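You operate a simulated robot arm through the tools that you are given. There is no shell and no other tool. Be economical: measure what you need, move in short steps, check, and stop when the job is done.

You run a simulated two-armed robot. Do the job below in one go: nothing can be reset, and whatever is moved stays where it is left.

JOB
Wipe up the spill on the top of the front bench with the yellow cloth and put it back.

It is judged by the outcome, as a careful person would: the job done as asked, and still so three seconds after it is handed in. It fails if anything else is knocked over, pushed out of place, dropped, spilled or broken. Flat cloth is picked up by pressing the open fingertips on it (5 to 10 N) and closing them slowly along it; thin cloth reads only 2 to 8 mm in the jaws.

ROBOT AND FRAMES
Two 7-joint arms with two-finger parallel grippers on one trunk, on a base that drives. Base frame: it is fixed to the floor where the robot stands at the start and does not move with it; the origin is under the middle of the robot, x ahead of it, y to its left, z up; the surface under the hand at the start is at about z = 0.76. Readings come in m, rad, newtons and seconds.
The left shoulder is at the start at [-0.092, 0.119, 0.825], the right one opposite. With the tool pointing down near the work surface each hand reaches from about 0.16 to 0.58 m from the robot's upright axis, wherever it stands, measured 20 degrees to its own side. Payload 3.43 kg a hand.
The TCP of each hand is the grasp point between the finger pads, 0.03 m short of the fingertips. In the tool frame z runs along the fingers and y along their closing line. The gripper opens to 0.094 m. The fingers are 0.028 m wide and 0.01 m thick; the gripper's body (0.05 by 0.096 m) begins 0.055 m behind the TCP.
Orientation is that of the tool frame in the base frame, as a unit quaternion [x, y, z, w]. With the fingers straight down and closing along the base's y, the tool's x points along the base's -x, its y along +y and its z along -z.

CONTROLS
- The arms move only by the tool nudge_tool. It takes "left_increments", "right_increments" or both (then of equal length, played together; a hand with none holds still); each is a list of rows, each a list of 7 numbers: the turn, a rotation vector about the tool's x, y, z in units of 4 degrees (1.0 is 4 degrees), then the shift along the tool's x, y, z in units of 30 mm (1.0 is 30 mm), then the gripper command, from -1 (fully open) to 1 (shut), values between in proportion. In form: [[ax, ay, az, x, y, z, gripper], ...]. A call has 1 to 10 rows; each row shifts and turns the commanded pose from where the row before left it, along the tool's axes as they then stand. A call with a number of a shift or a turn outside -1 to 1 is refused whole. A row lasts 0.2 s, in which the tool goes at most 0.05 m and 0.15 rad; a call with a longer step from one row to the next is refused whole, and so is a gripper value outside its range. Where a pose cannot be reached the arm comes as near as it can. A force on the tool above 40 N (or 10 N above the force at the start of the call, whichever is more), or a blocked arm, ends the call early, and 0.2 s more pass. Each finger travels about 0.153 m/s and halts on what it meets, pressing with about 36 N; the grip force reading is that of the motor and also rises with nothing between the fingers. The clock runs only during rows and for 0.2 s after the last one: add rows that do not move to give the fingers time. It gives the time, the measured TCP pose, the force on the tool (base axes), the opening and the grip force at its end, in the units of the frame above (readings bear some noise), with the torque about the TCP (base axes, N m) and any sound that the robot's microphone picked up, and new pictures: "views" is both (left out), scene, wrist or none (wrist: the cameras of the hands that moved).
- Cameras (640 x 400 px; columns grow to the right, rows downward): "scene" is now at [0.0209, -0.0121, 1.5214]; the picture's right is [-0.18, -0.98, 0.00], its down [-0.84, 0.16, -0.51] and it looks along [0.51, -0.09, -0.86] (base axes); focal length 258 px, centre (320, 200). "left" rides on the left gripper at [0.076, -0.014, -0.103] in its tool frame; the picture's right is [0.18, 0.98, 0.00], its down [-0.75, 0.14, -0.64] and it looks along [-0.63, 0.12, 0.77] (tool axes); focal length 243 px, centre (320, 200). "right" rides on the right gripper at [0.076, 0.014, -0.102] in its tool frame; the picture's right is [-0.18, 0.98, 0.00], its down [-0.75, -0.14, -0.64] and it looks along [-0.63, -0.12, 0.77] (tool axes); focal length 243 px, centre (320, 200). There is no depth. A picture from a camera that has moved, and an enlarged one, comes with that camera's place and axes in the base frame and with its lens.
- move_column(by): slides the trunk up (or, below 0, down) by that many m; the arms and the scene camera ride with it, the base frame stays. It gives what a move gives, with no picture.
- steer(legs): drives the robot by 1 to 6 legs, each [ahead, left, turn to the left] in m, m and rad, along the robot's own axes; the way and the turn of a leg run together, so that a leg with both is an arc; at most 1.5 m and 3.142 rad a leg. The arms and the cameras ride along, it lands a little off, and it stops where it bumps. It gives what a move gives, and a new picture of the scene camera.
- turn_head(pan, tilt): turns the head with the scene camera to pan (to the left, within 2.496 rad either way) and tilt (down, from -0.506 to 1.204), counted from straight ahead of the robot. It gives what a move gives, and a new picture of the scene camera.
- close_up(camera, box): a new picture of the part [left, top, right, bottom] of that camera's present view, enlarged. It takes no simulated time.
- hand_in(): hands the job in; it is judged then, once.

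Go step by step. Nothing tells you exact positions but the pictures and the camera data: compare them with the known pose of the tool, close in by small moves and look again before you grip or let go. The budget is 120 turns and 260 pictures, counting those below and the enlarged ones. Unless the task says otherwise, let go and move clear before handing in, and close with one line.

The tools are called after ">>>" as name(argument=value, ...) on one line, values as JSON. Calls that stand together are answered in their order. nudge_tool: Moves the arms, as the interface text tells. Its arguments: {"type":"object","properties":{"left_increments":{"type":"array","items":{"type":"array","items":{"type":"number"}}},"right_increments":{"type":"array","items":{"type":"array","items":{"type":"number"}}},"views":{"type":"string","enum":["both","scene","wrist","none"]}},"required":[]} The other tools are called the same way: move_column (by) slides the trunk up or down; steer (legs) drives the base; turn_head (pan, tilt) turns the head that bears the scene camera; close_up (camera, box) takes an enlarged picture of a part of a camera's view; hand_in () hands the job in.

At the start:

```text
clock: 0.0
left_ee_pos: [0.4398, 0.1938, 0.9475]
left_ee_rot: [0.001, 1.0, 0.0, 0.0]
left_wrist_force: [0.0, -0.4, -0.4]
left_ft_torque: [-0.03, 0.0, 0.01]
left_width: 0.094
left_grip_force: 0.1
right_ee_pos: [0.3418, -0.1229, 0.9543]
right_ee_rot: [0.0, 1.0, 0.0, 0.0]
right_wrist_force: [0.3, 0.6, 0.5]
right_ft_torque: [0.03, 0.0, -0.02]
right_width: 0.094
right_grip_force: 0.1
trunk travel left (down, up): [-0.25, 0.085]
robot x, y, heading: [0.0001, -0.0024, 0.005]
head pan, tilt: [-0.183, 1.031]
```

scene: 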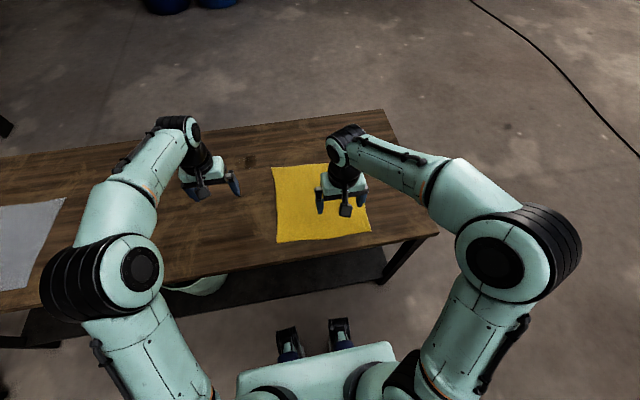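
right: 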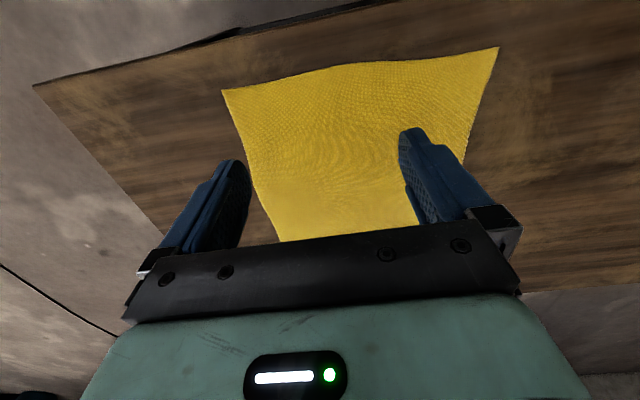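
left: 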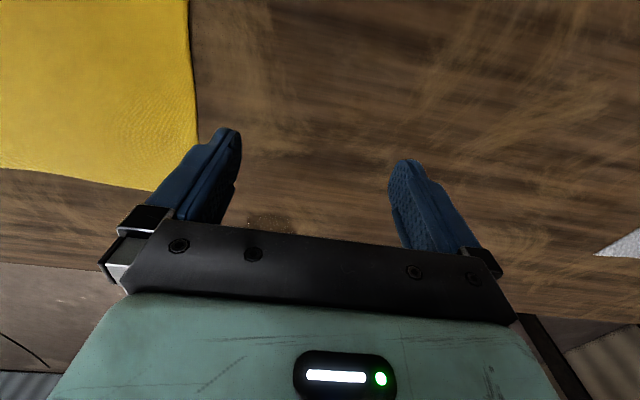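

I see the yellow cloth on the bench ahead and a grey sheet to the left; the spill isn't obvious yet. I'll look around with the head.

>>> turn_head(pan=0.7, tilt=0.8)

>>> close_up(camera="left", box=[180, 120, 420, 270])

```text
clock: 1.2
left_ee_pos: [0.4398, 0.1938, 0.9476]
left_ee_rot: [0.0, 1.0, 0.0, 0.0]
left_wrist_force: [0.5, 0.6, -0.2]
left_ft_torque: [-0.03, 0.0, -0.02]
left_width: 0.0939
left_grip_force: 0.0
right_ee_pos: [0.341, -0.1237, 0.9542]
right_ee_rot: [0.0, 1.0, 0.0, 0.0]
right_wrist_force: [0.8, -0.2, -0.2]
right_ft_torque: [0.0, -0.06, -0.02]
right_width: 0.0941
right_grip_force: 0.0
trunk travel left (down, up): [-0.25, 0.085]
robot x, y, heading: [-0.0032, 0.0034, 0.0]
head pan, tilt: [0.7, 0.799]
camera scene: at [0.0161, 0.0521, 1.5387], right [0.64, -0.77, 0.0], down [-0.55, -0.46, -0.7], along [0.53, 0.45, -0.72], focal length 258 px, centre (320, 200)
```

scene: 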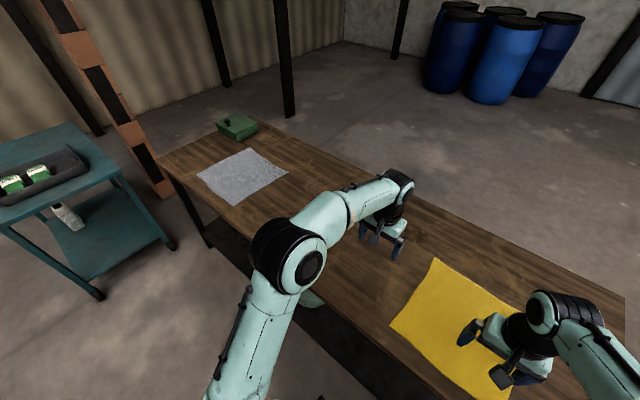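

```text
2.67 times, centred on (300, 195) of left
camera zoom: at [0.3641, 0.1779, 1.0497], right [-0.18, 0.98, 0.0], down [0.75, 0.14, 0.64], along [0.63, 0.12, -0.77], focal length 647 px, centre (373, 213)
```

zoom: 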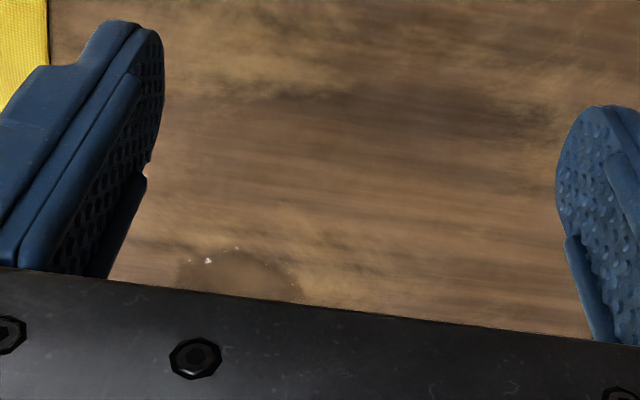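

There is a wet patch near (0.67, 0.15), partly hidden by the left hand. I'll move both hands aside and look straight at the bench.

>>> nudge_tool(left_increments=[[0, 0, 0, 0, 1, 0, -1], [0, 0, 0, 0, 1, 0, -1], [0, 0, 0, 0.5, 1, 0, -1], [0, 0, 0, 0.5, 1, 0, -1], [0, 0, 0, 0.5, 1, 0, -1], [0, 0, 0, 0.5, 1, 0, -1], [0, 0, 0, 0.5, 0.5, 0, -1]], right_increments=[[0, 0, 0, 0, -1, 0, -1], [0, 0, 0, 0, -1, 0, -1], [0, 0, 0, 0, -1, 0, -1], [0, 0, 0, 0, -1, 0, -1], [0, 0, 0, 0, -1, 0, -1], [0, 0, 0, 0, -1, 0, -1], [0, 0, 0, 0, 0, 0, -1]], views="none")

>>> turn_head(pan=0.0, tilt=0.9)

>>> close_up(camera="scene", box=[160, 100, 480, 300])

```text
clock: 2.8
left_ee_pos: [0.364, 0.3898, 0.947]
left_ee_rot: [0.0, 1.0, 0.0, 0.0]
left_wrist_force: [0.0, -0.1, -0.8]
left_ft_torque: [0.01, 0.04, 0.01]
left_width: 0.0939
left_grip_force: 0.0
right_ee_pos: [0.342, -0.3047, 0.9551]
right_ee_rot: [0.0, 1.0, -0.001, -0.001]
right_wrist_force: [0.2, -0.3, -0.3]
right_ft_torque: [-0.01, -0.06, 0.01]
right_width: 0.0939
right_grip_force: 0.0
trunk travel left (down, up): [-0.25, 0.085]
robot x, y, heading: [0.0008, -0.0014, 0.003]
head pan, tilt: [0.7, 0.799]
```

```text
clock: 3.9
left_ee_pos: [0.3651, 0.3884, 0.9473]
left_ee_rot: [-0.001, 1.0, 0.001, 0.0]
left_wrist_force: [0.4, -0.3, -0.1]
left_ft_torque: [0.03, 0.0, 0.0]
left_width: 0.094
left_grip_force: 0.1
right_ee_pos: [0.3411, -0.3035, 0.9542]
right_ee_rot: [0.0, 1.0, -0.001, -0.001]
right_wrist_force: [0.0, -0.5, 0.4]
right_ft_torque: [0.02, -0.01, 0.01]
right_width: 0.0941
right_grip_force: 0.1
trunk travel left (down, up): [-0.25, 0.085]
robot x, y, heading: [-0.0033, 0.0051, -0.0]
head pan, tilt: [0.0, 0.901]
camera scene: at [0.0299, 0.0003, 1.5308], right [0.0, -1.0, 0.0], down [-0.78, 0.0, -0.62], along [0.62, 0.0, -0.78], focal length 258 px, centre (320, 200)
```

scene: 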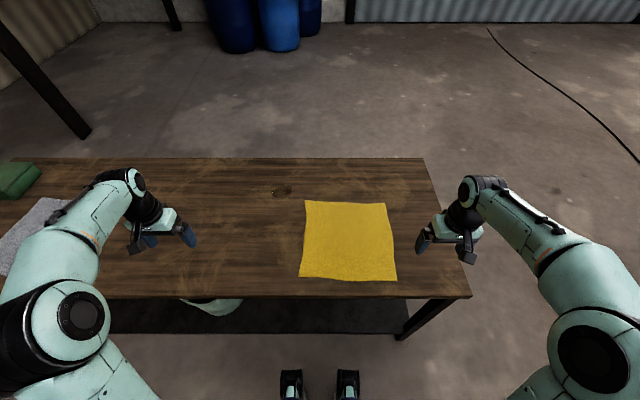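

```text
2.00 times, centred on (320, 200) of scene
camera zoom: at [0.0299, 0.0003, 1.5308], right [0.0, -1.0, 0.0], down [-0.78, 0.0, -0.62], along [0.62, 0.0, -0.78], focal length 515 px, centre (320, 200)
```

zoom: 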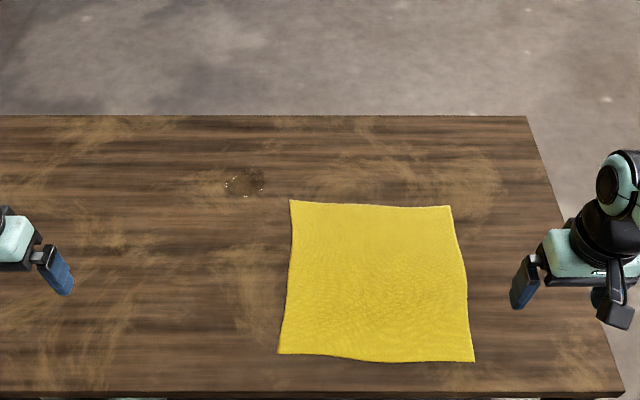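

The spill is at about (0.685, 0.148), roughly 8 cm wide and beyond the hands' reach from here. I check the clearance in front of the base before driving nearer.

>>> turn_head(pan=0.0, tilt=1.2)

```text
clock: 4.7
left_ee_pos: [0.3654, 0.3884, 0.9475]
left_ee_rot: [0.0, 1.0, 0.001, -0.001]
left_wrist_force: [0.3, -0.4, -0.1]
left_ft_torque: [-0.01, 0.02, 0.02]
left_width: 0.0939
left_grip_force: 0.1
right_ee_pos: [0.3419, -0.3032, 0.9534]
right_ee_rot: [0.001, 1.0, 0.0, 0.001]
right_wrist_force: [0.1, -0.2, -1.0]
right_ft_torque: [0.0, 0.01, -0.02]
right_width: 0.094
right_grip_force: 0.1
trunk travel left (down, up): [-0.25, 0.085]
robot x, y, heading: [0.001, 0.003, -0.004]
head pan, tilt: [0.0, 1.201]
camera scene: at [0.0103, 0.0002, 1.511], right [0.0, -1.0, 0.0], down [-0.93, 0.0, -0.36], along [0.36, 0.0, -0.93], focal length 258 px, centre (320, 200)
```

scene: 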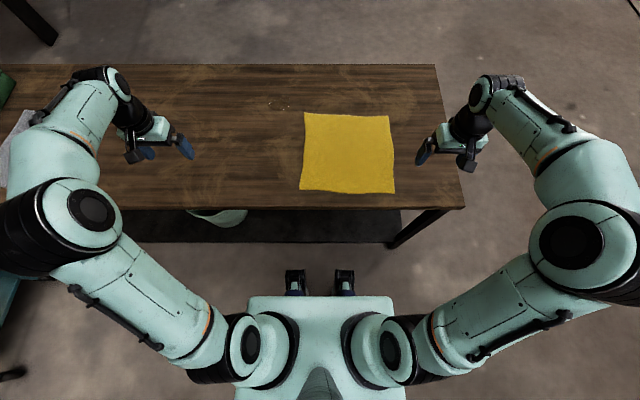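

The bench front edge and shelf edge are at x ≈ 0.28 and the base front at ≈ 0.16, so I can drive ahead about 8 cm safely.

>>> steer(legs=[[0.08, 0, 0]])

```text
clock: 5.7
left_ee_pos: [0.4439, 0.3888, 0.9469]
left_ee_rot: [-0.001, 1.0, -0.001, 0.0]
left_wrist_force: [0.3, 0.6, -0.9]
left_ft_torque: [0.01, 0.03, 0.0]
left_width: 0.0941
left_grip_force: 0.0
right_ee_pos: [0.4232, -0.3024, 0.9531]
right_ee_rot: [-0.001, 1.0, 0.0, 0.0]
right_wrist_force: [0.5, -0.2, -0.1]
right_ft_torque: [-0.01, 0.02, 0.03]
right_width: 0.0941
right_grip_force: 0.1
trunk travel left (down, up): [-0.25, 0.085]
robot x, y, heading: [0.0798, -0.0026, 0.002]
head pan, tilt: [0.0, 1.201]
camera scene: at [0.0905, 0.0003, 1.5109], right [0.0, -1.0, 0.0], down [-0.93, 0.0, -0.36], along [0.36, 0.0, -0.93], focal length 258 px, centre (320, 200)
```

scene: 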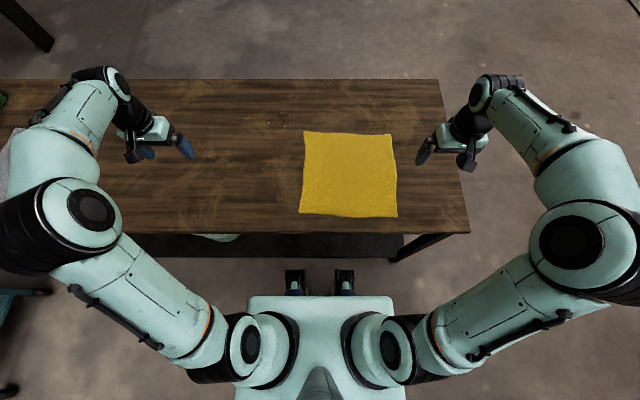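

Now at x≈0.08; the spill is confirmed at (0.685, 0.146) and the cloth's far-left corner at (0.64, 0.057). I'll bring both hands above the cloth's far left and far right parts so I can hold it taut with two hands.

>>> nudge_tool(left_increments=[[0, 0, 0, -0.47, -0.95, 0.29, -0.3], [0, 0, 0, -0.47, -0.95, 0.29, -0.3], [0, 0, 0, -0.47, -0.95, 0.29, -0.3], [0, 0, 0, -0.47, -0.95, 0.29, -0.3], [0, 0, 0, -0.47, -0.95, 0.29, -0.3], [0, 0, 0, -0.47, -0.95, 0.29, -0.3], [0, 0, 0, -0.47, -0.95, 0.29, -0.3], [0, 0, 0, -0.47, -0.95, 0.29, -0.3], [0, 0, 0, -0.47, -0.95, 0.29, -0.3], [0, 0, 0, -0.47, -0.95, 0.29, -0.3]], right_increments=[[0, 0, 0, -0.54, 0.32, 0.31, -0.3], [0, 0, 0, -0.54, 0.32, 0.31, -0.3], [0, 0, 0, -0.54, 0.32, 0.31, -0.3], [0, 0, 0, -0.54, 0.32, 0.31, -0.3], [0, 0, 0, -0.54, 0.32, 0.31, -0.3], [0, 0, 0, -0.54, 0.32, 0.31, -0.3], [0, 0, 0, -0.54, 0.32, 0.31, -0.3], [0, 0, 0, -0.54, 0.32, 0.31, -0.3], [0, 0, 0, -0.54, 0.32, 0.31, -0.3], [0, 0, 0, -0.54, 0.32, 0.31, -0.3]], views="none")

>>> nudge_tool(left_increments=[[0, 0, 0, 0, -0.93, 0, -0.3], [0, 0, 0, 0, -0.93, 0, -0.3], [0, 0, 0, 0, -0.93, 0, -0.3], [0, 0, 0, 0, 0, 0, -0.3]])

```text
clock: 7.9
left_ee_pos: [0.5855, 0.1014, 0.8602]
left_ee_rot: [-0.001, 1.0, 0.0, -0.001]
left_wrist_force: [-0.2, -0.8, -0.2]
left_ft_torque: [0.03, -0.01, 0.03]
left_width: 0.061
left_grip_force: 0.0
right_ee_pos: [0.5844, -0.2065, 0.8613]
right_ee_rot: [0.0, 1.0, 0.002, 0.0]
right_wrist_force: [-0.2, 0.0, 0.2]
right_ft_torque: [-0.01, 0.02, 0.0]
right_width: 0.0612
right_grip_force: 0.0
trunk travel left (down, up): [-0.25, 0.085]
robot x, y, heading: [0.0811, -0.001, 0.001]
head pan, tilt: [0.0, 1.201]
```

```text
clock: 8.9
left_ee_pos: [0.5845, 0.0196, 0.8609]
left_ee_rot: [0.0, 1.0, -0.001, 0.0]
left_wrist_force: [0.4, 0.2, -0.3]
left_ft_torque: [0.01, 0.01, 0.0]
left_width: 0.0614
left_grip_force: 0.2
right_ee_pos: [0.5829, -0.2055, 0.8619]
right_ee_rot: [-0.001, 1.0, 0.0, 0.0]
right_wrist_force: [0.4, -0.1, 0.1]
right_ft_torque: [0.0, 0.0, 0.0]
right_width: 0.0612
right_grip_force: 0.1
trunk travel left (down, up): [-0.25, 0.085]
robot x, y, heading: [0.0797, 0.0004, -0.001]
head pan, tilt: [0.0, 1.201]
camera scene: at [0.0896, 0.0007, 1.511], right [0.0, -1.0, 0.0], down [-0.93, 0.0, -0.36], along [0.36, 0.0, -0.93], focal length 258 px, centre (320, 200)
camera left: at [0.509, 0.0038, 0.9627], right [-0.19, 0.98, 0.0], down [0.75, 0.14, 0.64], along [0.63, 0.12, -0.77], focal length 243 px, centre (320, 200)
```

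scene: 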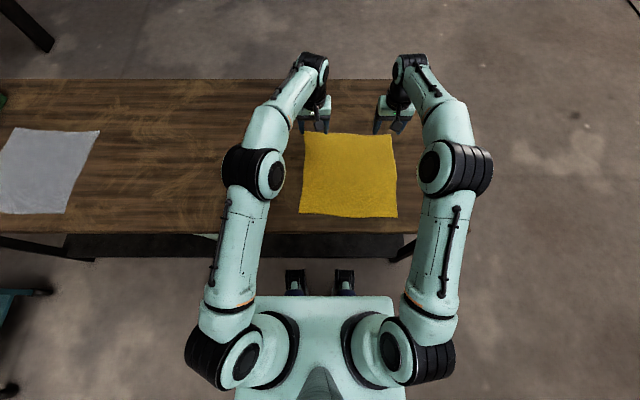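
left: 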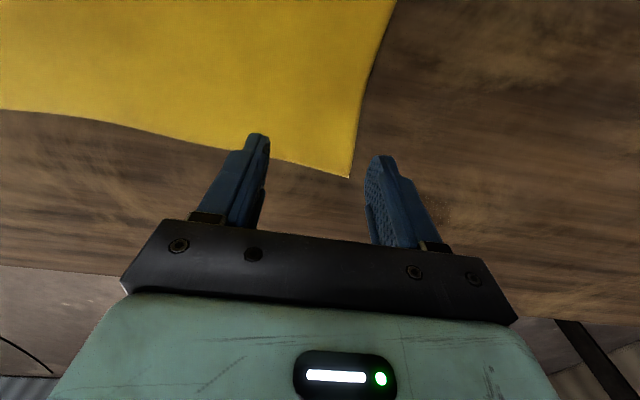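

Both hands line up with the cloth as intended. Now I lower near the surface.

>>> nudge_tool(left_increments=[[0, 0, 0, 0.3, -0.2, 0.9, -0.3], [0, 0, 0, 0, 0, 0.9, -0.3], [0, 0, 0, 0, 0, 0.2, -0.3], [0, 0, 0, 0, 0, 0, -0.3]], right_increments=[[0, 0, 0, 0.2, 0, 0.9, -0.3], [0, 0, 0, 0, 0, 0.9, -0.3], [0, 0, 0, 0, 0, 0.2, -0.3], [0, 0, 0, 0, 0, 0, -0.3]], views="wrist")

```text
clock: 9.9
left_ee_pos: [0.5762, 0.0137, 0.8006]
left_ee_rot: [0.0, 1.0, 0.0, 0.0]
left_wrist_force: [-0.1, -0.4, 0.0]
left_ft_torque: [-0.03, 0.02, 0.03]
left_width: 0.0611
left_grip_force: 0.0
right_ee_pos: [0.577, -0.2055, 0.8013]
right_ee_rot: [-0.002, 1.0, 0.0, 0.001]
right_wrist_force: [-0.9, -0.4, -0.5]
right_ft_torque: [0.02, 0.0, -0.01]
right_width: 0.061
right_grip_force: 0.0
trunk travel left (down, up): [-0.25, 0.085]
robot x, y, heading: [0.0751, 0.0035, 0.003]
head pan, tilt: [0.0, 1.201]
camera right: at [0.5005, -0.1929, 0.9036], right [0.18, 0.98, 0.0], down [0.75, -0.14, 0.64], along [0.63, -0.12, -0.77], focal length 243 px, centre (320, 200)
camera left: at [0.5003, -0.0018, 0.9034], right [-0.19, 0.98, 0.0], down [0.75, 0.14, 0.64], along [0.63, 0.12, -0.77], focal length 243 px, centre (320, 200)
```

right: 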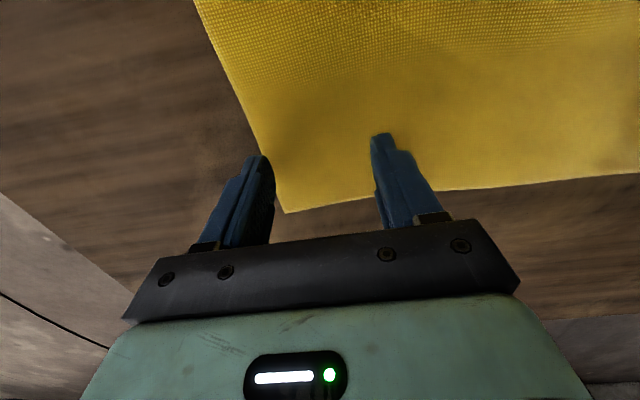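
left: 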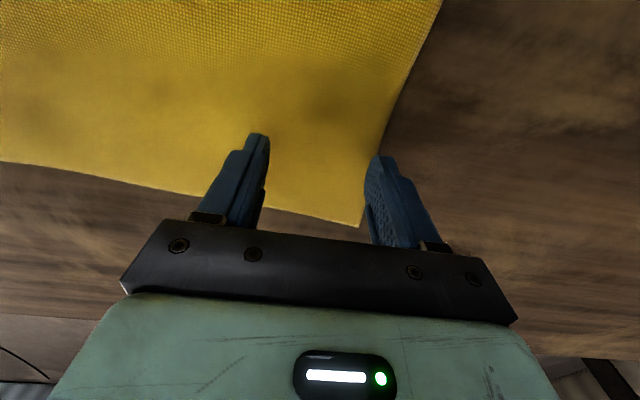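

The outer fingers sit right on the cloth edges, so I shift each hand 2 cm inward and lower until they touch.

>>> nudge_tool(left_increments=[[0, 0, 0, 0, -0.67, 0, -0.3], [0, 0, 0, 0, 0, 0, -0.3], [0, 0, 0, 0, 0, 0.15, -0.3], [0, 0, 0, 0, 0, 0, -0.3]], right_increments=[[0, 0, 0, 0, 0.67, 0, -0.3], [0, 0, 0, 0, 0, 0, -0.3], [0, 0, 0, 0, 0, 0.15, -0.3], [0, 0, 0, 0, 0, 0, -0.3]], views="wrist")

```text
clock: 10.9
left_ee_pos: [0.5765, -0.0052, 0.7965]
left_ee_rot: [-0.001, 1.0, 0.001, 0.001]
left_wrist_force: [0.1, 1.0, 0.2]
left_ft_torque: [0.0, 0.0, 0.02]
left_width: 0.0609
left_grip_force: 0.0
right_ee_pos: [0.5774, -0.1859, 0.798]
right_ee_rot: [-0.001, 1.0, 0.0, 0.0]
right_wrist_force: [-0.4, -0.3, -0.2]
right_ft_torque: [0.01, -0.03, 0.01]
right_width: 0.0613
right_grip_force: 0.1
trunk travel left (down, up): [-0.25, 0.085]
robot x, y, heading: [0.0783, 0.0021, -0.002]
head pan, tilt: [0.0, 1.201]
camera right: at [0.5005, -0.1728, 0.8997], right [0.18, 0.98, 0.0], down [0.75, -0.14, 0.64], along [0.63, -0.12, -0.77], focal length 243 px, centre (320, 200)
camera left: at [0.5004, -0.0214, 0.8992], right [-0.19, 0.98, 0.0], down [0.75, 0.14, 0.64], along [0.63, 0.12, -0.77], focal length 243 px, centre (320, 200)
```

right: 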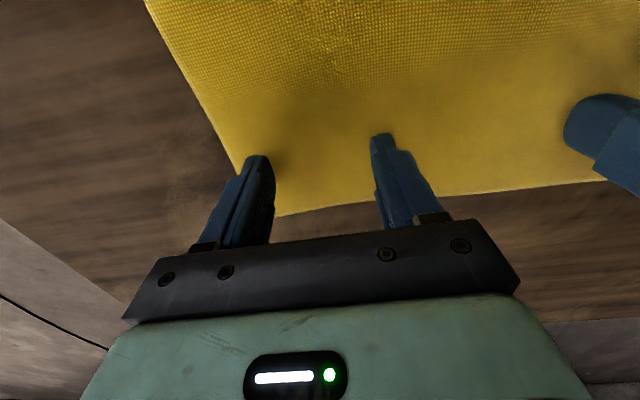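
left: 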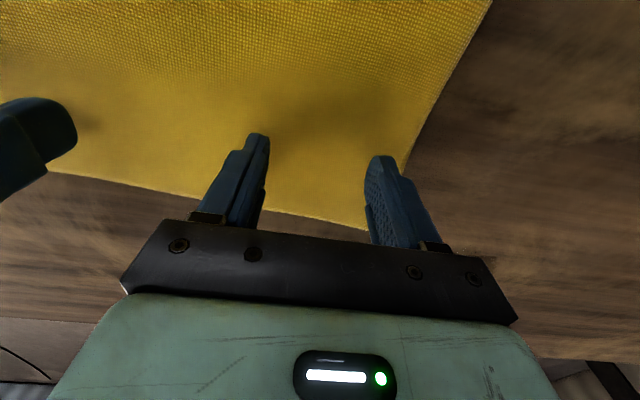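

Both hands are now over cloth. I lower in millimetre steps until I feel contact.

>>> nudge_tool(left_increments=[[0, 0, 0, 0, 0, 0.07, -0.3], [0, 0, 0, 0, 0, 0.07, -0.3], [0, 0, 0, 0, 0, 0, -0.3]], right_increments=[[0, 0, 0, 0, 0, 0.07, -0.3], [0, 0, 0, 0, 0, 0.07, -0.3], [0, 0, 0, 0, 0, 0, -0.3]], views="none")

```text
clock: 11.7
left_ee_pos: [0.5757, -0.0058, 0.7926]
left_ee_rot: [-0.001, 1.0, 0.0, -0.001]
left_wrist_force: [0.3, 0.4, 0.1]
left_ft_torque: [-0.02, 0.02, -0.01]
left_width: 0.0611
left_grip_force: 0.1
right_ee_pos: [0.5767, -0.1868, 0.7933]
right_ee_rot: [-0.001, 1.0, 0.0, 0.0]
right_wrist_force: [-0.3, 0.1, -0.4]
right_ft_torque: [0.02, -0.02, -0.03]
right_width: 0.061
right_grip_force: 0.0
trunk travel left (down, up): [-0.25, 0.085]
robot x, y, heading: [0.0799, -0.0001, 0.005]
head pan, tilt: [0.0, 1.201]
```

>>> nudge_tool(left_increments=[[0, 0, 0, 0, 0, 0.05, -0.3], [0, 0, 0, 0, 0, 0.05, -0.3], [0, 0, 0, 0, 0, 0, -0.3]], right_increments=[[0, 0, 0, 0, 0, 0.05, -0.3], [0, 0, 0, 0, 0, 0.05, -0.3], [0, 0, 0, 0, 0, 0, -0.3]], views="none")

```text
clock: 12.5
left_ee_pos: [0.5762, -0.0057, 0.7918]
left_ee_rot: [-0.001, 1.0, 0.0, 0.001]
left_wrist_force: [0.0, 0.7, 13.8]
left_ft_torque: [0.52, 0.04, -0.02]
left_width: 0.0609
left_grip_force: 0.0
right_ee_pos: [0.5773, -0.1862, 0.7906]
right_ee_rot: [0.0, 1.0, -0.001, 0.001]
right_wrist_force: [1.7, 0.8, 7.0]
right_ft_torque: [-0.23, -0.01, 0.07]
right_width: 0.0613
right_grip_force: 0.0
trunk travel left (down, up): [-0.25, 0.085]
robot x, y, heading: [0.0802, 0.0036, 0.002]
head pan, tilt: [0.0, 1.201]
```

Contact: left 14 N (a bit too much), right 7 N. I ease the left slightly and close both slowly along the cloth.

>>> nudge_tool(left_increments=[[0, 0, 0, 0, 0, -0.025, -0.3], [0, 0, 0, 0, 0, 0, -0.15], [0, 0, 0, 0, 0, 0, 0.0], [0, 0, 0, 0, 0, 0, 0.15], [0, 0, 0, 0, 0, 0, 0.3], [0, 0, 0, 0, 0, 0, 0.45], [0, 0, 0, 0, 0, 0, 0.6], [0, 0, 0, 0, 0, 0, 0.75], [0, 0, 0, 0, 0, 0, 0.9], [0, 0, 0, 0, 0, 0, 1]], right_increments=[[0, 0, 0, 0, 0, 0, -0.3], [0, 0, 0, 0, 0, 0, -0.15], [0, 0, 0, 0, 0, 0, 0.0], [0, 0, 0, 0, 0, 0, 0.15], [0, 0, 0, 0, 0, 0, 0.3], [0, 0, 0, 0, 0, 0, 0.45], [0, 0, 0, 0, 0, 0, 0.6], [0, 0, 0, 0, 0, 0, 0.75], [0, 0, 0, 0, 0, 0, 0.9], [0, 0, 0, 0, 0, 0, 1]])

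```text
clock: 14.7
left_ee_pos: [0.5747, -0.0082, 0.7914]
left_ee_rot: [0.001, 1.0, -0.002, 0.001]
left_wrist_force: [0.3, -16.6, 14.9]
left_ft_torque: [-0.51, 0.0, -0.11]
left_width: 0.0022
left_grip_force: 35.8
right_ee_pos: [0.5763, -0.1868, 0.7916]
right_ee_rot: [-0.001, 1.0, 0.001, 0.001]
right_wrist_force: [0.7, 10.6, 20.2]
right_ft_torque: [0.4, -0.27, 0.14]
right_width: 0.0
right_grip_force: 33.4
trunk travel left (down, up): [-0.25, 0.085]
robot x, y, heading: [0.0826, -0.0004, 0.003]
head pan, tilt: [0.0, 1.201]
camera scene: at [0.0867, 0.0002, 1.5111], right [0.0, -1.0, 0.0], down [-0.93, 0.0, -0.36], along [0.36, 0.0, -0.93], focal length 258 px, centre (320, 200)
camera right: at [0.499, -0.1736, 0.8942], right [0.18, 0.98, 0.0], down [0.75, -0.14, 0.65], along [0.63, -0.12, -0.76], focal length 243 px, centre (320, 200)
camera left: at [0.4981, -0.0231, 0.8937], right [-0.18, 0.98, 0.0], down [0.75, 0.14, 0.64], along [0.63, 0.12, -0.77], focal length 243 px, centre (320, 200)
```

scene: 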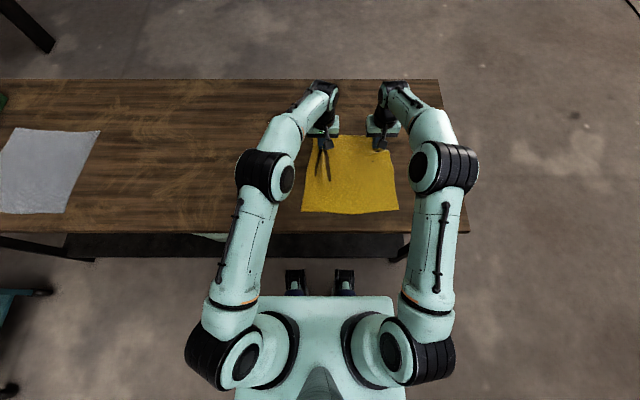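
right: 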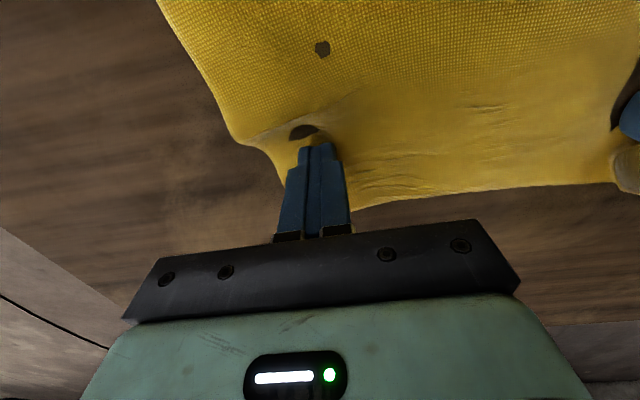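
left: 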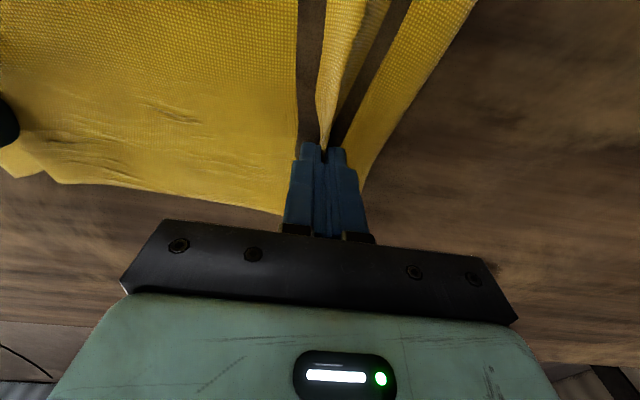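

The left hand holds cloth (2.2 mm); the right reads 0.0, so it slipped off. I open and lift the right hand, keeping the left gripped but easing its pressure.

>>> nudge_tool(left_increments=[[0, 0, 0, 0, 0, -0.1, 1], [0, 0, 0, 0, 0, -0.2, 1], [0, 0, 0, 0, 0, -0.2, 1], [0, 0, 0, 0, 0, 0, 1]], right_increments=[[0, 0, 0, 0, 0, -0.2, 1], [0, 0, 0, 0, 0, -0.5, 0.6], [0, 0, 0, 0, 0, -0.8, -0.2], [0, 0, 0, 0, 0, -0.8, -0.3]])

```text
clock: 15.7
left_ee_pos: [0.5765, -0.0056, 0.804]
left_ee_rot: [-0.001, 1.0, 0.001, -0.002]
left_wrist_force: [1.3, 0.9, -1.1]
left_ft_torque: [0.02, 0.02, 0.02]
left_width: 0.0022
left_grip_force: 36.2
right_ee_pos: [0.5776, -0.1866, 0.8592]
right_ee_rot: [0.0, 1.0, 0.0, 0.0]
right_wrist_force: [0.2, -0.2, -0.8]
right_ft_torque: [0.01, -0.01, 0.01]
right_width: 0.0607
right_grip_force: 0.0
trunk travel left (down, up): [-0.25, 0.085]
robot x, y, heading: [0.0795, 0.0005, 0.004]
head pan, tilt: [0.0, 1.201]
camera scene: at [0.0895, 0.0004, 1.5109], right [0.0, -1.0, 0.0], down [-0.93, 0.0, -0.36], along [0.36, 0.0, -0.93], focal length 258 px, centre (320, 200)
camera right: at [0.5003, -0.1733, 0.9618], right [0.18, 0.98, 0.0], down [0.75, -0.14, 0.64], along [0.63, -0.12, -0.77], focal length 243 px, centre (320, 200)
camera left: at [0.4997, -0.0215, 0.9067], right [-0.19, 0.98, 0.0], down [0.75, 0.14, 0.64], along [0.63, 0.12, -0.77], focal length 243 px, centre (320, 200)
```

scene: 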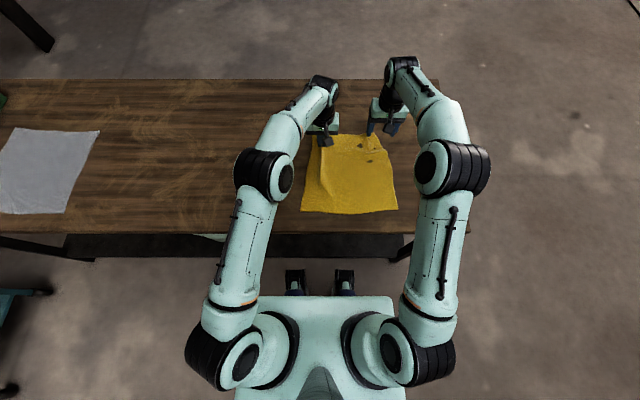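
right: 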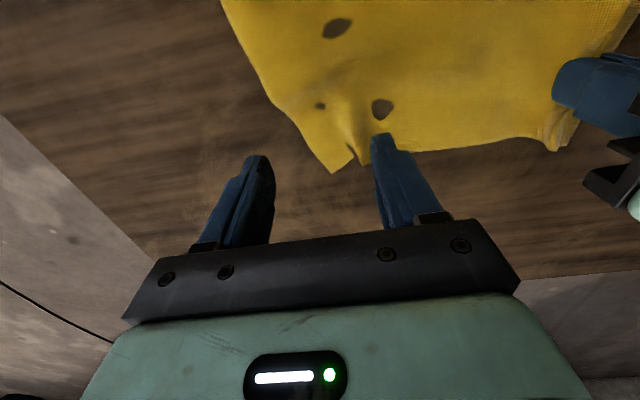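
left: 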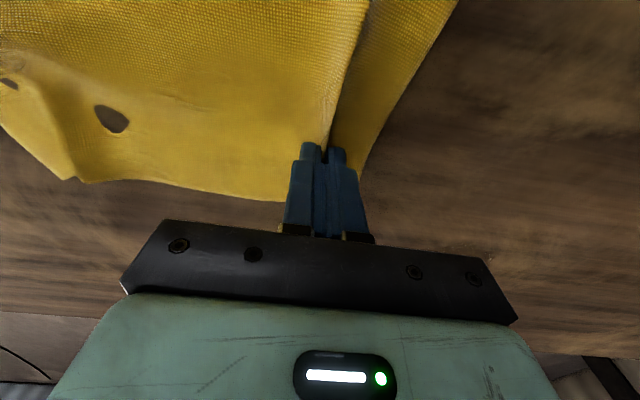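

The left hand has the cloth securely. I move the right hand clear and drag the cloth with the left to the spill.

>>> nudge_tool(left_increments=[[0, 0, 0, 0, 0, -0.3, 1], [0, 0, 0, -0.6, 0.84, 0, 1], [0, 0, 0, -0.6, 0.84, 0, 1], [0, 0, 0, -0.6, 0.84, 0, 1], [0, 0, 0, -0.6, 0.84, 0, 1], [0, 0, 0, -0.6, 0.84, 0, 1], [0, 0, 0, -0.6, 0.84, 0, 1], [0, 0, 0, 0, 0, 0, 1]], right_increments=[[0, 0, 0, 0, -1, -0.5, -0.3], [0, 0, 0, 0.5, -1, 0, -0.3], [0, 0, 0, 0.5, -1, 0, -0.3], [0, 0, 0, 0.5, -1, 0, -0.3], [0, 0, 0, 0.5, -0.5, 0, -0.3], [0, 0, 0, 0.5, 0, 0, -0.3], [0, 0, 0, 0.5, 0, 0, -0.3], [0, 0, 0, 0, 0, 0, -0.3]])

```text
clock: 17.5
left_ee_pos: [0.6309, 0.1452, 0.8157]
left_ee_rot: [-0.001, 1.0, 0.0, 0.0]
left_wrist_force: [0.2, 0.2, -0.2]
left_ft_torque: [0.04, -0.03, 0.02]
left_width: 0.0024
left_grip_force: 35.9
left hand out of reach, approached as far as the arm can: row 4, 5, 6, 7
right_ee_pos: [0.4852, -0.3212, 0.875]
right_ee_rot: [-0.001, 1.0, 0.0, 0.0]
right_wrist_force: [0.3, -0.6, 0.9]
right_ft_torque: [0.0, -0.01, 0.01]
right_width: 0.0611
right_grip_force: 0.0
trunk travel left (down, up): [-0.25, 0.085]
robot x, y, heading: [0.0801, -0.0025, -0.003]
head pan, tilt: [0.0, 1.201]
camera scene: at [0.0897, 0.0002, 1.511], right [0.0, -1.0, 0.0], down [-0.93, 0.0, -0.36], along [0.36, 0.0, -0.93], focal length 258 px, centre (320, 200)
camera right: at [0.4092, -0.3082, 0.9765], right [0.18, 0.98, 0.0], down [0.75, -0.14, 0.64], along [0.63, -0.12, -0.77], focal length 243 px, centre (320, 200)
camera left: at [0.5547, 0.1297, 0.918], right [-0.18, 0.98, 0.0], down [0.75, 0.14, 0.64], along [0.63, 0.12, -0.77], focal length 243 px, centre (320, 200)
```

scene: 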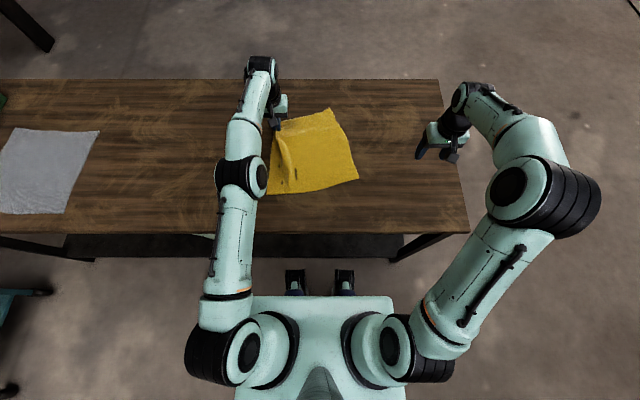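
right: 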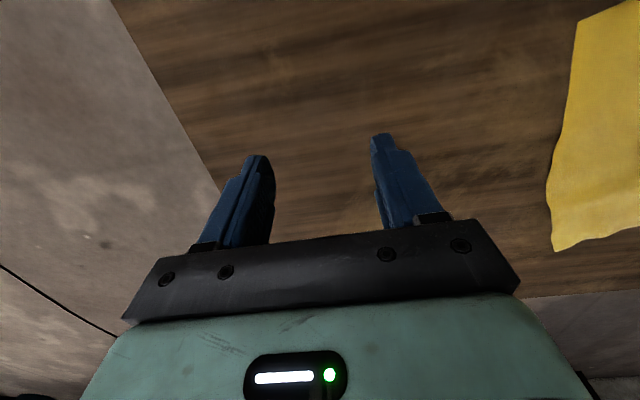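
left: 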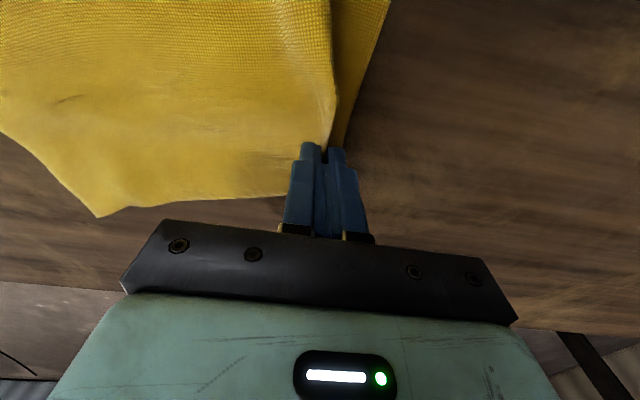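

The left hand tops out at x = 0.631 with fingers vertical. I tilt the fingers forward about 30° to gain reach.

>>> nudge_tool(left_increments=[[0, -1, 0, 0, 0, 0, 1], [0, -1, 0, 0, 0, 0, 1], [0, -1, 0, 0, 0, 0, 1], [0, -1, 0, 0, 0, 0, 1], [0, -1, 0, 0, 0, 0, 1], [0, -1, 0, 0, 0, 0, 1], [0, -1, 0, 0, 0, 0, 1], [0, 0, 0, 0, 0, 0, 1]])

```text
clock: 19.3
left_ee_pos: [0.6317, 0.1462, 0.8142]
left_ee_rot: [-0.001, 0.97, 0.0, 0.242]
left_wrist_force: [-0.1, -0.1, 0.0]
left_ft_torque: [0.0, 0.01, -0.03]
left_width: 0.0022
left_grip_force: 36.2
right_ee_pos: [0.4867, -0.3214, 0.8736]
right_ee_rot: [0.0, 1.0, 0.0, 0.0]
right_wrist_force: [1.0, -0.6, -0.4]
right_ft_torque: [-0.01, 0.0, -0.01]
right_width: 0.0609
right_grip_force: 0.1
trunk travel left (down, up): [-0.25, 0.085]
robot x, y, heading: [0.0785, 0.0012, 0.0]
head pan, tilt: [0.0, 1.201]
camera scene: at [0.0897, 0.0003, 1.511], right [0.0, -1.0, 0.0], down [-0.93, 0.0, -0.36], along [0.36, 0.0, -0.93], focal length 258 px, centre (320, 200)
camera left: at [0.5157, 0.13, 0.8695], right [-0.16, 0.98, -0.09], down [0.36, 0.14, 0.92], along [0.92, 0.12, -0.38], focal length 243 px, centre (320, 200)
```

scene: 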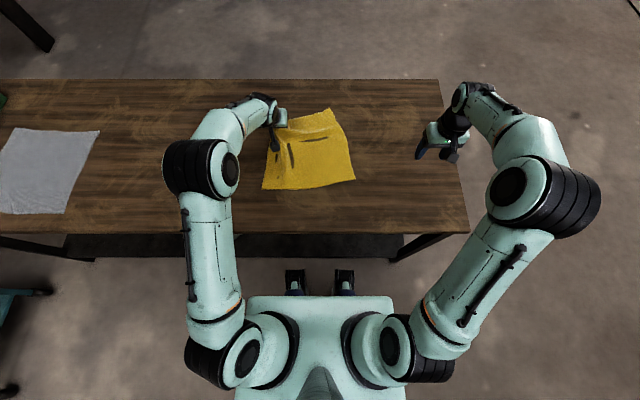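
left: 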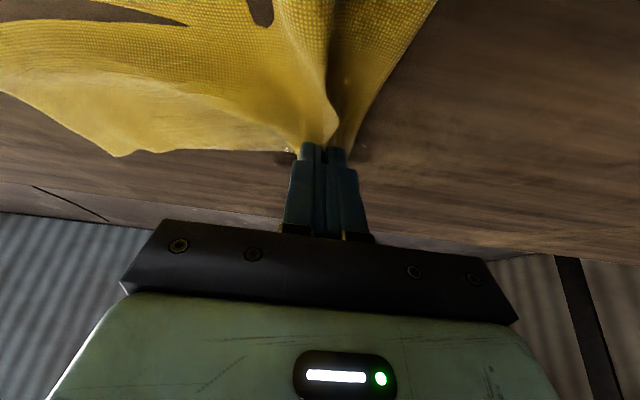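

Now the fingers are tilted 28° with the spill just ahead. I lower the tips toward the surface.

>>> nudge_tool(left_increments=[[0, 0, 0, 0.25, 0, 0.47, 1], [0, 0, 0, 0.047, 0, 0.088, 1], [0, 0, 0, 0, 0, 0, 1]], views="wrist")

```text
clock: 20.1
left_ee_pos: [0.6307, 0.1464, 0.7966]
left_ee_rot: [-0.001, 0.97, 0.001, 0.241]
left_wrist_force: [0.0, 0.6, 1.1]
left_ft_torque: [0.0, -0.01, -0.02]
left_width: 0.0025
left_grip_force: 35.8
right_ee_pos: [0.4855, -0.3216, 0.874]
right_ee_rot: [0.0, 1.0, 0.001, 0.0]
right_wrist_force: [0.3, -0.9, -0.5]
right_ft_torque: [-0.03, 0.01, 0.0]
right_width: 0.0609
right_grip_force: 0.0
trunk travel left (down, up): [-0.25, 0.085]
robot x, y, heading: [0.0795, -0.0012, 0.006]
head pan, tilt: [0.0, 1.201]
camera left: at [0.5155, 0.1301, 0.8507], right [-0.16, 0.98, -0.09], down [0.36, 0.14, 0.92], along [0.92, 0.12, -0.38], focal length 243 px, centre (320, 200)
```

left: 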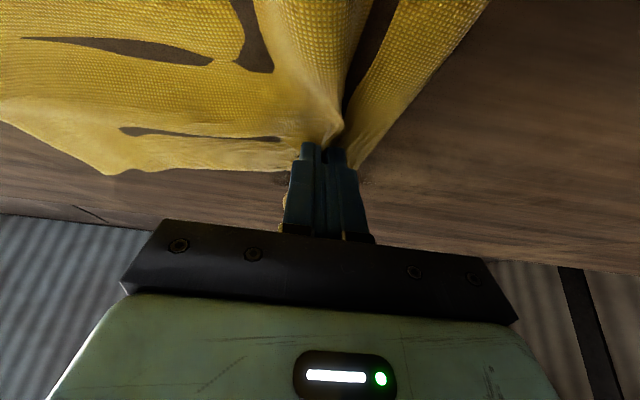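

Contact is just starting (1 N). I press lightly and begin sweeping sideways across the spill, advancing forward.

>>> nudge_tool(left_increments=[[0, 0, 0, 0.03, 0, 0.059, 1], [0, 0, 0, 0, -0.9, 0, 1], [0, 0, 0, 0, -0.9, 0, 1], [0, 0, 0, -0.44, 0, 0.235, 1], [0, 0, 0, 0, 0.9, 0, 1], [0, 0, 0, 0, 0.9, 0, 1], [0, 0, 0, 0, 0.9, 0, 1], [0, 0, 0, 0, 0.9, 0, 1], [0, 0, 0, -0.44, 0, 0.235, 1]])

```text
clock: 22.1
left_ee_pos: [0.66, 0.2009, 0.7955]
left_ee_rot: [-0.001, 0.97, 0.001, 0.243]
left_wrist_force: [-4.9, 1.4, 14.5]
left_ft_torque: [0.0, 0.15, 0.0]
left_width: 0.0018
left_grip_force: 36.0
right_ee_pos: [0.4852, -0.3204, 0.8745]
right_ee_rot: [-0.001, 1.0, 0.001, 0.001]
right_wrist_force: [-0.2, 0.6, -0.6]
right_ft_torque: [0.01, -0.01, 0.0]
right_width: 0.0612
right_grip_force: 0.0
trunk travel left (down, up): [-0.25, 0.085]
robot x, y, heading: [0.0822, -0.0018, 0.005]
head pan, tilt: [0.0, 1.201]
camera scene: at [0.0879, -0.0003, 1.511], right [0.0, -1.0, 0.0], down [-0.93, 0.0, -0.36], along [0.36, 0.0, -0.93], focal length 258 px, centre (320, 200)
camera left: at [0.5451, 0.1855, 0.8495], right [-0.17, 0.98, -0.09], down [0.36, 0.14, 0.92], along [0.92, 0.12, -0.38], focal length 243 px, centre (320, 200)
```

scene: 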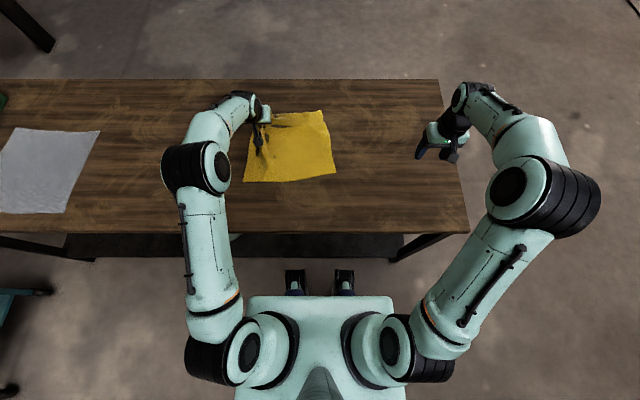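
left: 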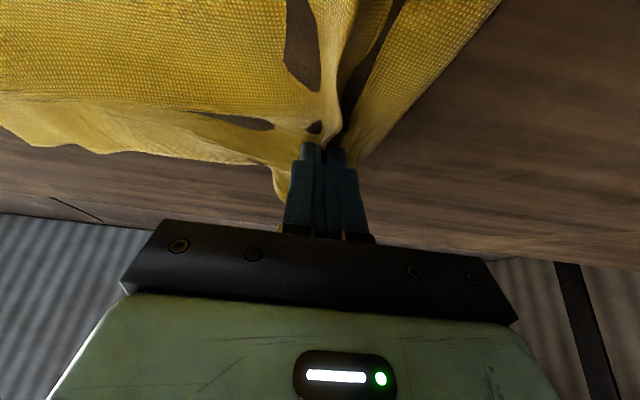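

Wiping works, at 14 N. I ease slightly and continue the raster forward.

>>> nudge_tool(left_increments=[[0, 0, 0, -0.012, -0.9, -0.024, 1], [0, 0, 0, 0, -0.9, 0, 1], [0, 0, 0, 0, -0.9, 0, 1], [0, 0, 0, 0, -0.9, 0, 1], [0, 0, 0, -0.53, 0, 0.28, 1], [0, 0, 0, 0, 0.9, 0, 1], [0, 0, 0, 0, 0.9, 0, 1], [0, 0, 0, 0, 0.9, 0, 1], [0, 0, 0, 0, 0.9, 0, 1], [0, 0, 0, -0.53, 0, 0.28, 1]], views="none")

>>> nudge_tool(left_increments=[[0, 0, 0, 0, -0.9, 0, 1], [0, 0, 0, 0, -0.9, 0, 1], [0, 0, 0, 0, -0.9, 0, 1], [0, 0, 0, 0, -0.9, 0, 1], [0, 0, 0, -0.53, 0, 0.28, 1], [0, 0, 0, 0, 0.9, 0, 1], [0, 0, 0, 0, 0.9, 0, 1], [0, 0, 0, 0, 0.9, 0, 1], [0, 0, 0, 0, 0.9, 0, 1]])

```text
clock: 24.3
left_ee_pos: [0.6965, 0.2011, 0.7956]
left_ee_rot: [-0.002, 0.97, 0.001, 0.242]
left_wrist_force: [-2.5, 0.8, 12.0]
left_ft_torque: [0.03, 0.13, -0.05]
left_width: 0.0021
left_grip_force: 36.1
right_ee_pos: [0.4849, -0.3216, 0.8734]
right_ee_rot: [-0.001, 1.0, 0.0, 0.0]
right_wrist_force: [-0.5, 0.6, 0.1]
right_ft_torque: [-0.02, -0.01, -0.01]
right_width: 0.0611
right_grip_force: 0.0
trunk travel left (down, up): [-0.25, 0.085]
robot x, y, heading: [0.0796, -0.0022, 0.003]
head pan, tilt: [0.0, 1.201]
```

```text
clock: 26.3
left_ee_pos: [0.714, 0.2005, 0.7941]
left_ee_rot: [0.0, 0.97, 0.0, 0.243]
left_wrist_force: [0.4, -1.9, 10.0]
left_ft_torque: [-0.05, 0.01, 0.02]
left_width: 0.0026
left_grip_force: 36.0
right_ee_pos: [0.4865, -0.3218, 0.8746]
right_ee_rot: [0.0, 1.0, 0.0, 0.0]
right_wrist_force: [-0.6, -0.1, -1.1]
right_ft_torque: [0.0, 0.0, 0.0]
right_width: 0.061
right_grip_force: 0.1
trunk travel left (down, up): [-0.25, 0.085]
robot x, y, heading: [0.0809, -0.0017, 0.001]
head pan, tilt: [0.0, 1.201]
camera scene: at [0.0886, 0.0001, 1.511], right [0.0, -1.0, 0.0], down [-0.93, 0.0, -0.36], along [0.36, 0.0, -0.93], focal length 258 px, centre (320, 200)
camera left: at [0.5988, 0.184, 0.8495], right [-0.16, 0.98, -0.09], down [0.36, 0.14, 0.92], along [0.92, 0.12, -0.38], focal length 243 px, centre (320, 200)
```

scene: 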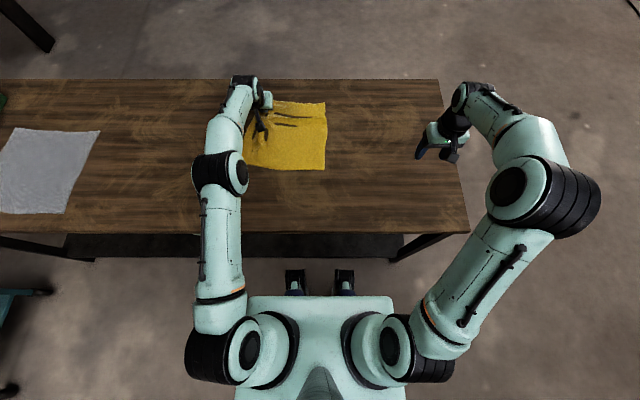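
left: 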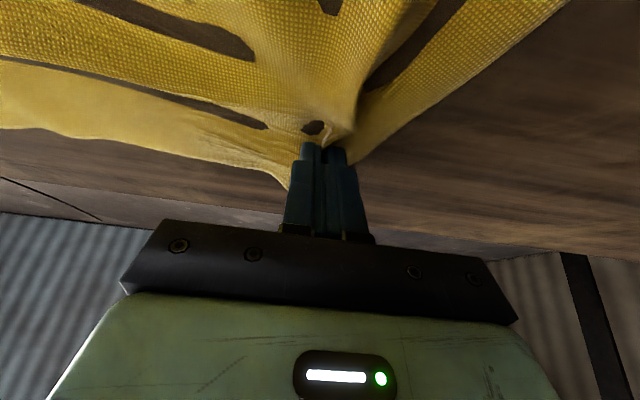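

Continuing: one more far pass, then rastering back toward me over the same area.

>>> nudge_tool(left_increments=[[0, 0, 0, -0.53, 0, 0.28, 1], [0, 0, 0, 0, -0.9, 0, 1], [0, 0, 0, 0, -0.9, 0, 1], [0, 0, 0, 0, -0.9, 0, 1], [0, 0, 0, 0, -0.9, 0, 1], [0, 0, 0, 0.74, 0, -0.39, 1], [0, 0, 0, 0, 0.9, 0, 1], [0, 0, 0, 0, 0.9, 0, 1], [0, 0, 0, 0, 0.9, 0, 1], [0, 0, 0, 0, 0.9, 0, 1]], views="none")

>>> nudge_tool(left_increments=[[0, 0, 0, 0.53, 0, -0.28, 1], [0, 0, 0, 0, -0.9, 0, 1], [0, 0, 0, 0, -0.9, 0, 1], [0, 0, 0, 0, -0.9, 0, 1], [0, 0, 0, 0, -0.9, 0, 1], [0, 0, 0, 0.53, 0, -0.28, 1], [0, 0, 0, 0, 0.9, 0, 1], [0, 0, 0, 0, 0.9, 0, 1], [0, 0, 0, 0, 0.9, 0, 1], [0, 0, 0, 0, 0.9, 0, 1]])

```text
clock: 28.5
left_ee_pos: [0.6997, 0.2014, 0.795]
left_ee_rot: [-0.002, 0.97, 0.001, 0.242]
left_wrist_force: [0.8, -0.5, 3.0]
left_ft_torque: [0.0, 0.0, -0.05]
left_width: 0.0023
left_grip_force: 35.8
left hand out of reach, approached as far as the arm can: row 3, 5
right_ee_pos: [0.4858, -0.3219, 0.8746]
right_ee_rot: [-0.001, 1.0, 0.0, -0.001]
right_wrist_force: [0.1, 0.1, 0.0]
right_ft_torque: [0.01, 0.0, 0.03]
right_width: 0.0612
right_grip_force: 0.1
trunk travel left (down, up): [-0.25, 0.085]
robot x, y, heading: [0.076, 0.0007, -0.002]
head pan, tilt: [0.0, 1.201]
```

```text
clock: 30.7
left_ee_pos: [0.6639, 0.2018, 0.7959]
left_ee_rot: [-0.002, 0.97, 0.001, 0.243]
left_wrist_force: [0.2, -2.0, 10.1]
left_ft_torque: [-0.1, -0.01, -0.05]
left_width: 0.0024
left_grip_force: 36.3
right_ee_pos: [0.4856, -0.3213, 0.8744]
right_ee_rot: [-0.001, 1.0, 0.0, 0.0]
right_wrist_force: [0.8, 0.4, -0.3]
right_ft_torque: [0.0, -0.04, 0.01]
right_width: 0.0609
right_grip_force: 0.0
trunk travel left (down, up): [-0.25, 0.085]
robot x, y, heading: [0.0794, 0.0023, 0.003]
head pan, tilt: [0.0, 1.201]
camera scene: at [0.0886, 0.0002, 1.511], right [0.0, -1.0, 0.0], down [-0.93, 0.0, -0.36], along [0.36, 0.0, -0.93], focal length 258 px, centre (320, 200)
camera left: at [0.5485, 0.1854, 0.8494], right [-0.16, 0.98, -0.09], down [0.36, 0.14, 0.92], along [0.92, 0.12, -0.38], focal length 243 px, centre (320, 200)
```

scene: 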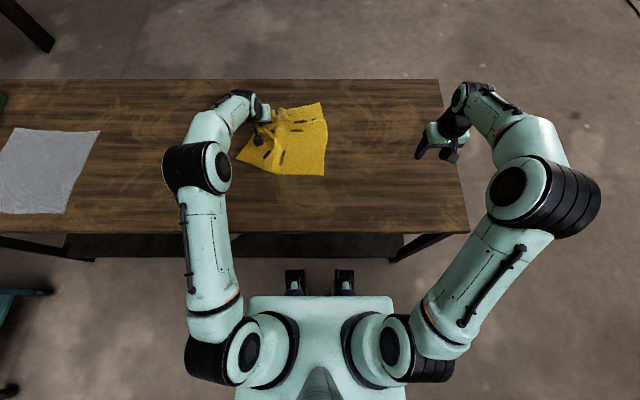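
left: 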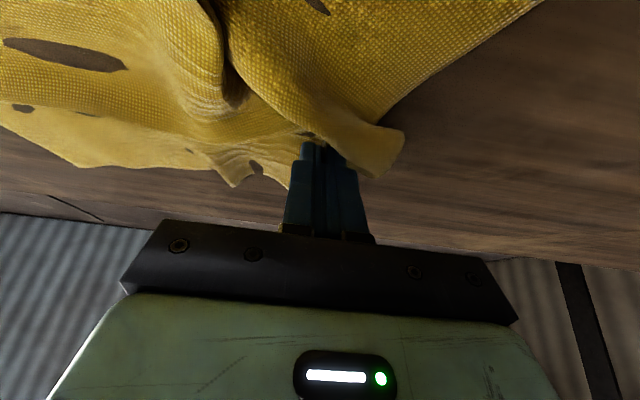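

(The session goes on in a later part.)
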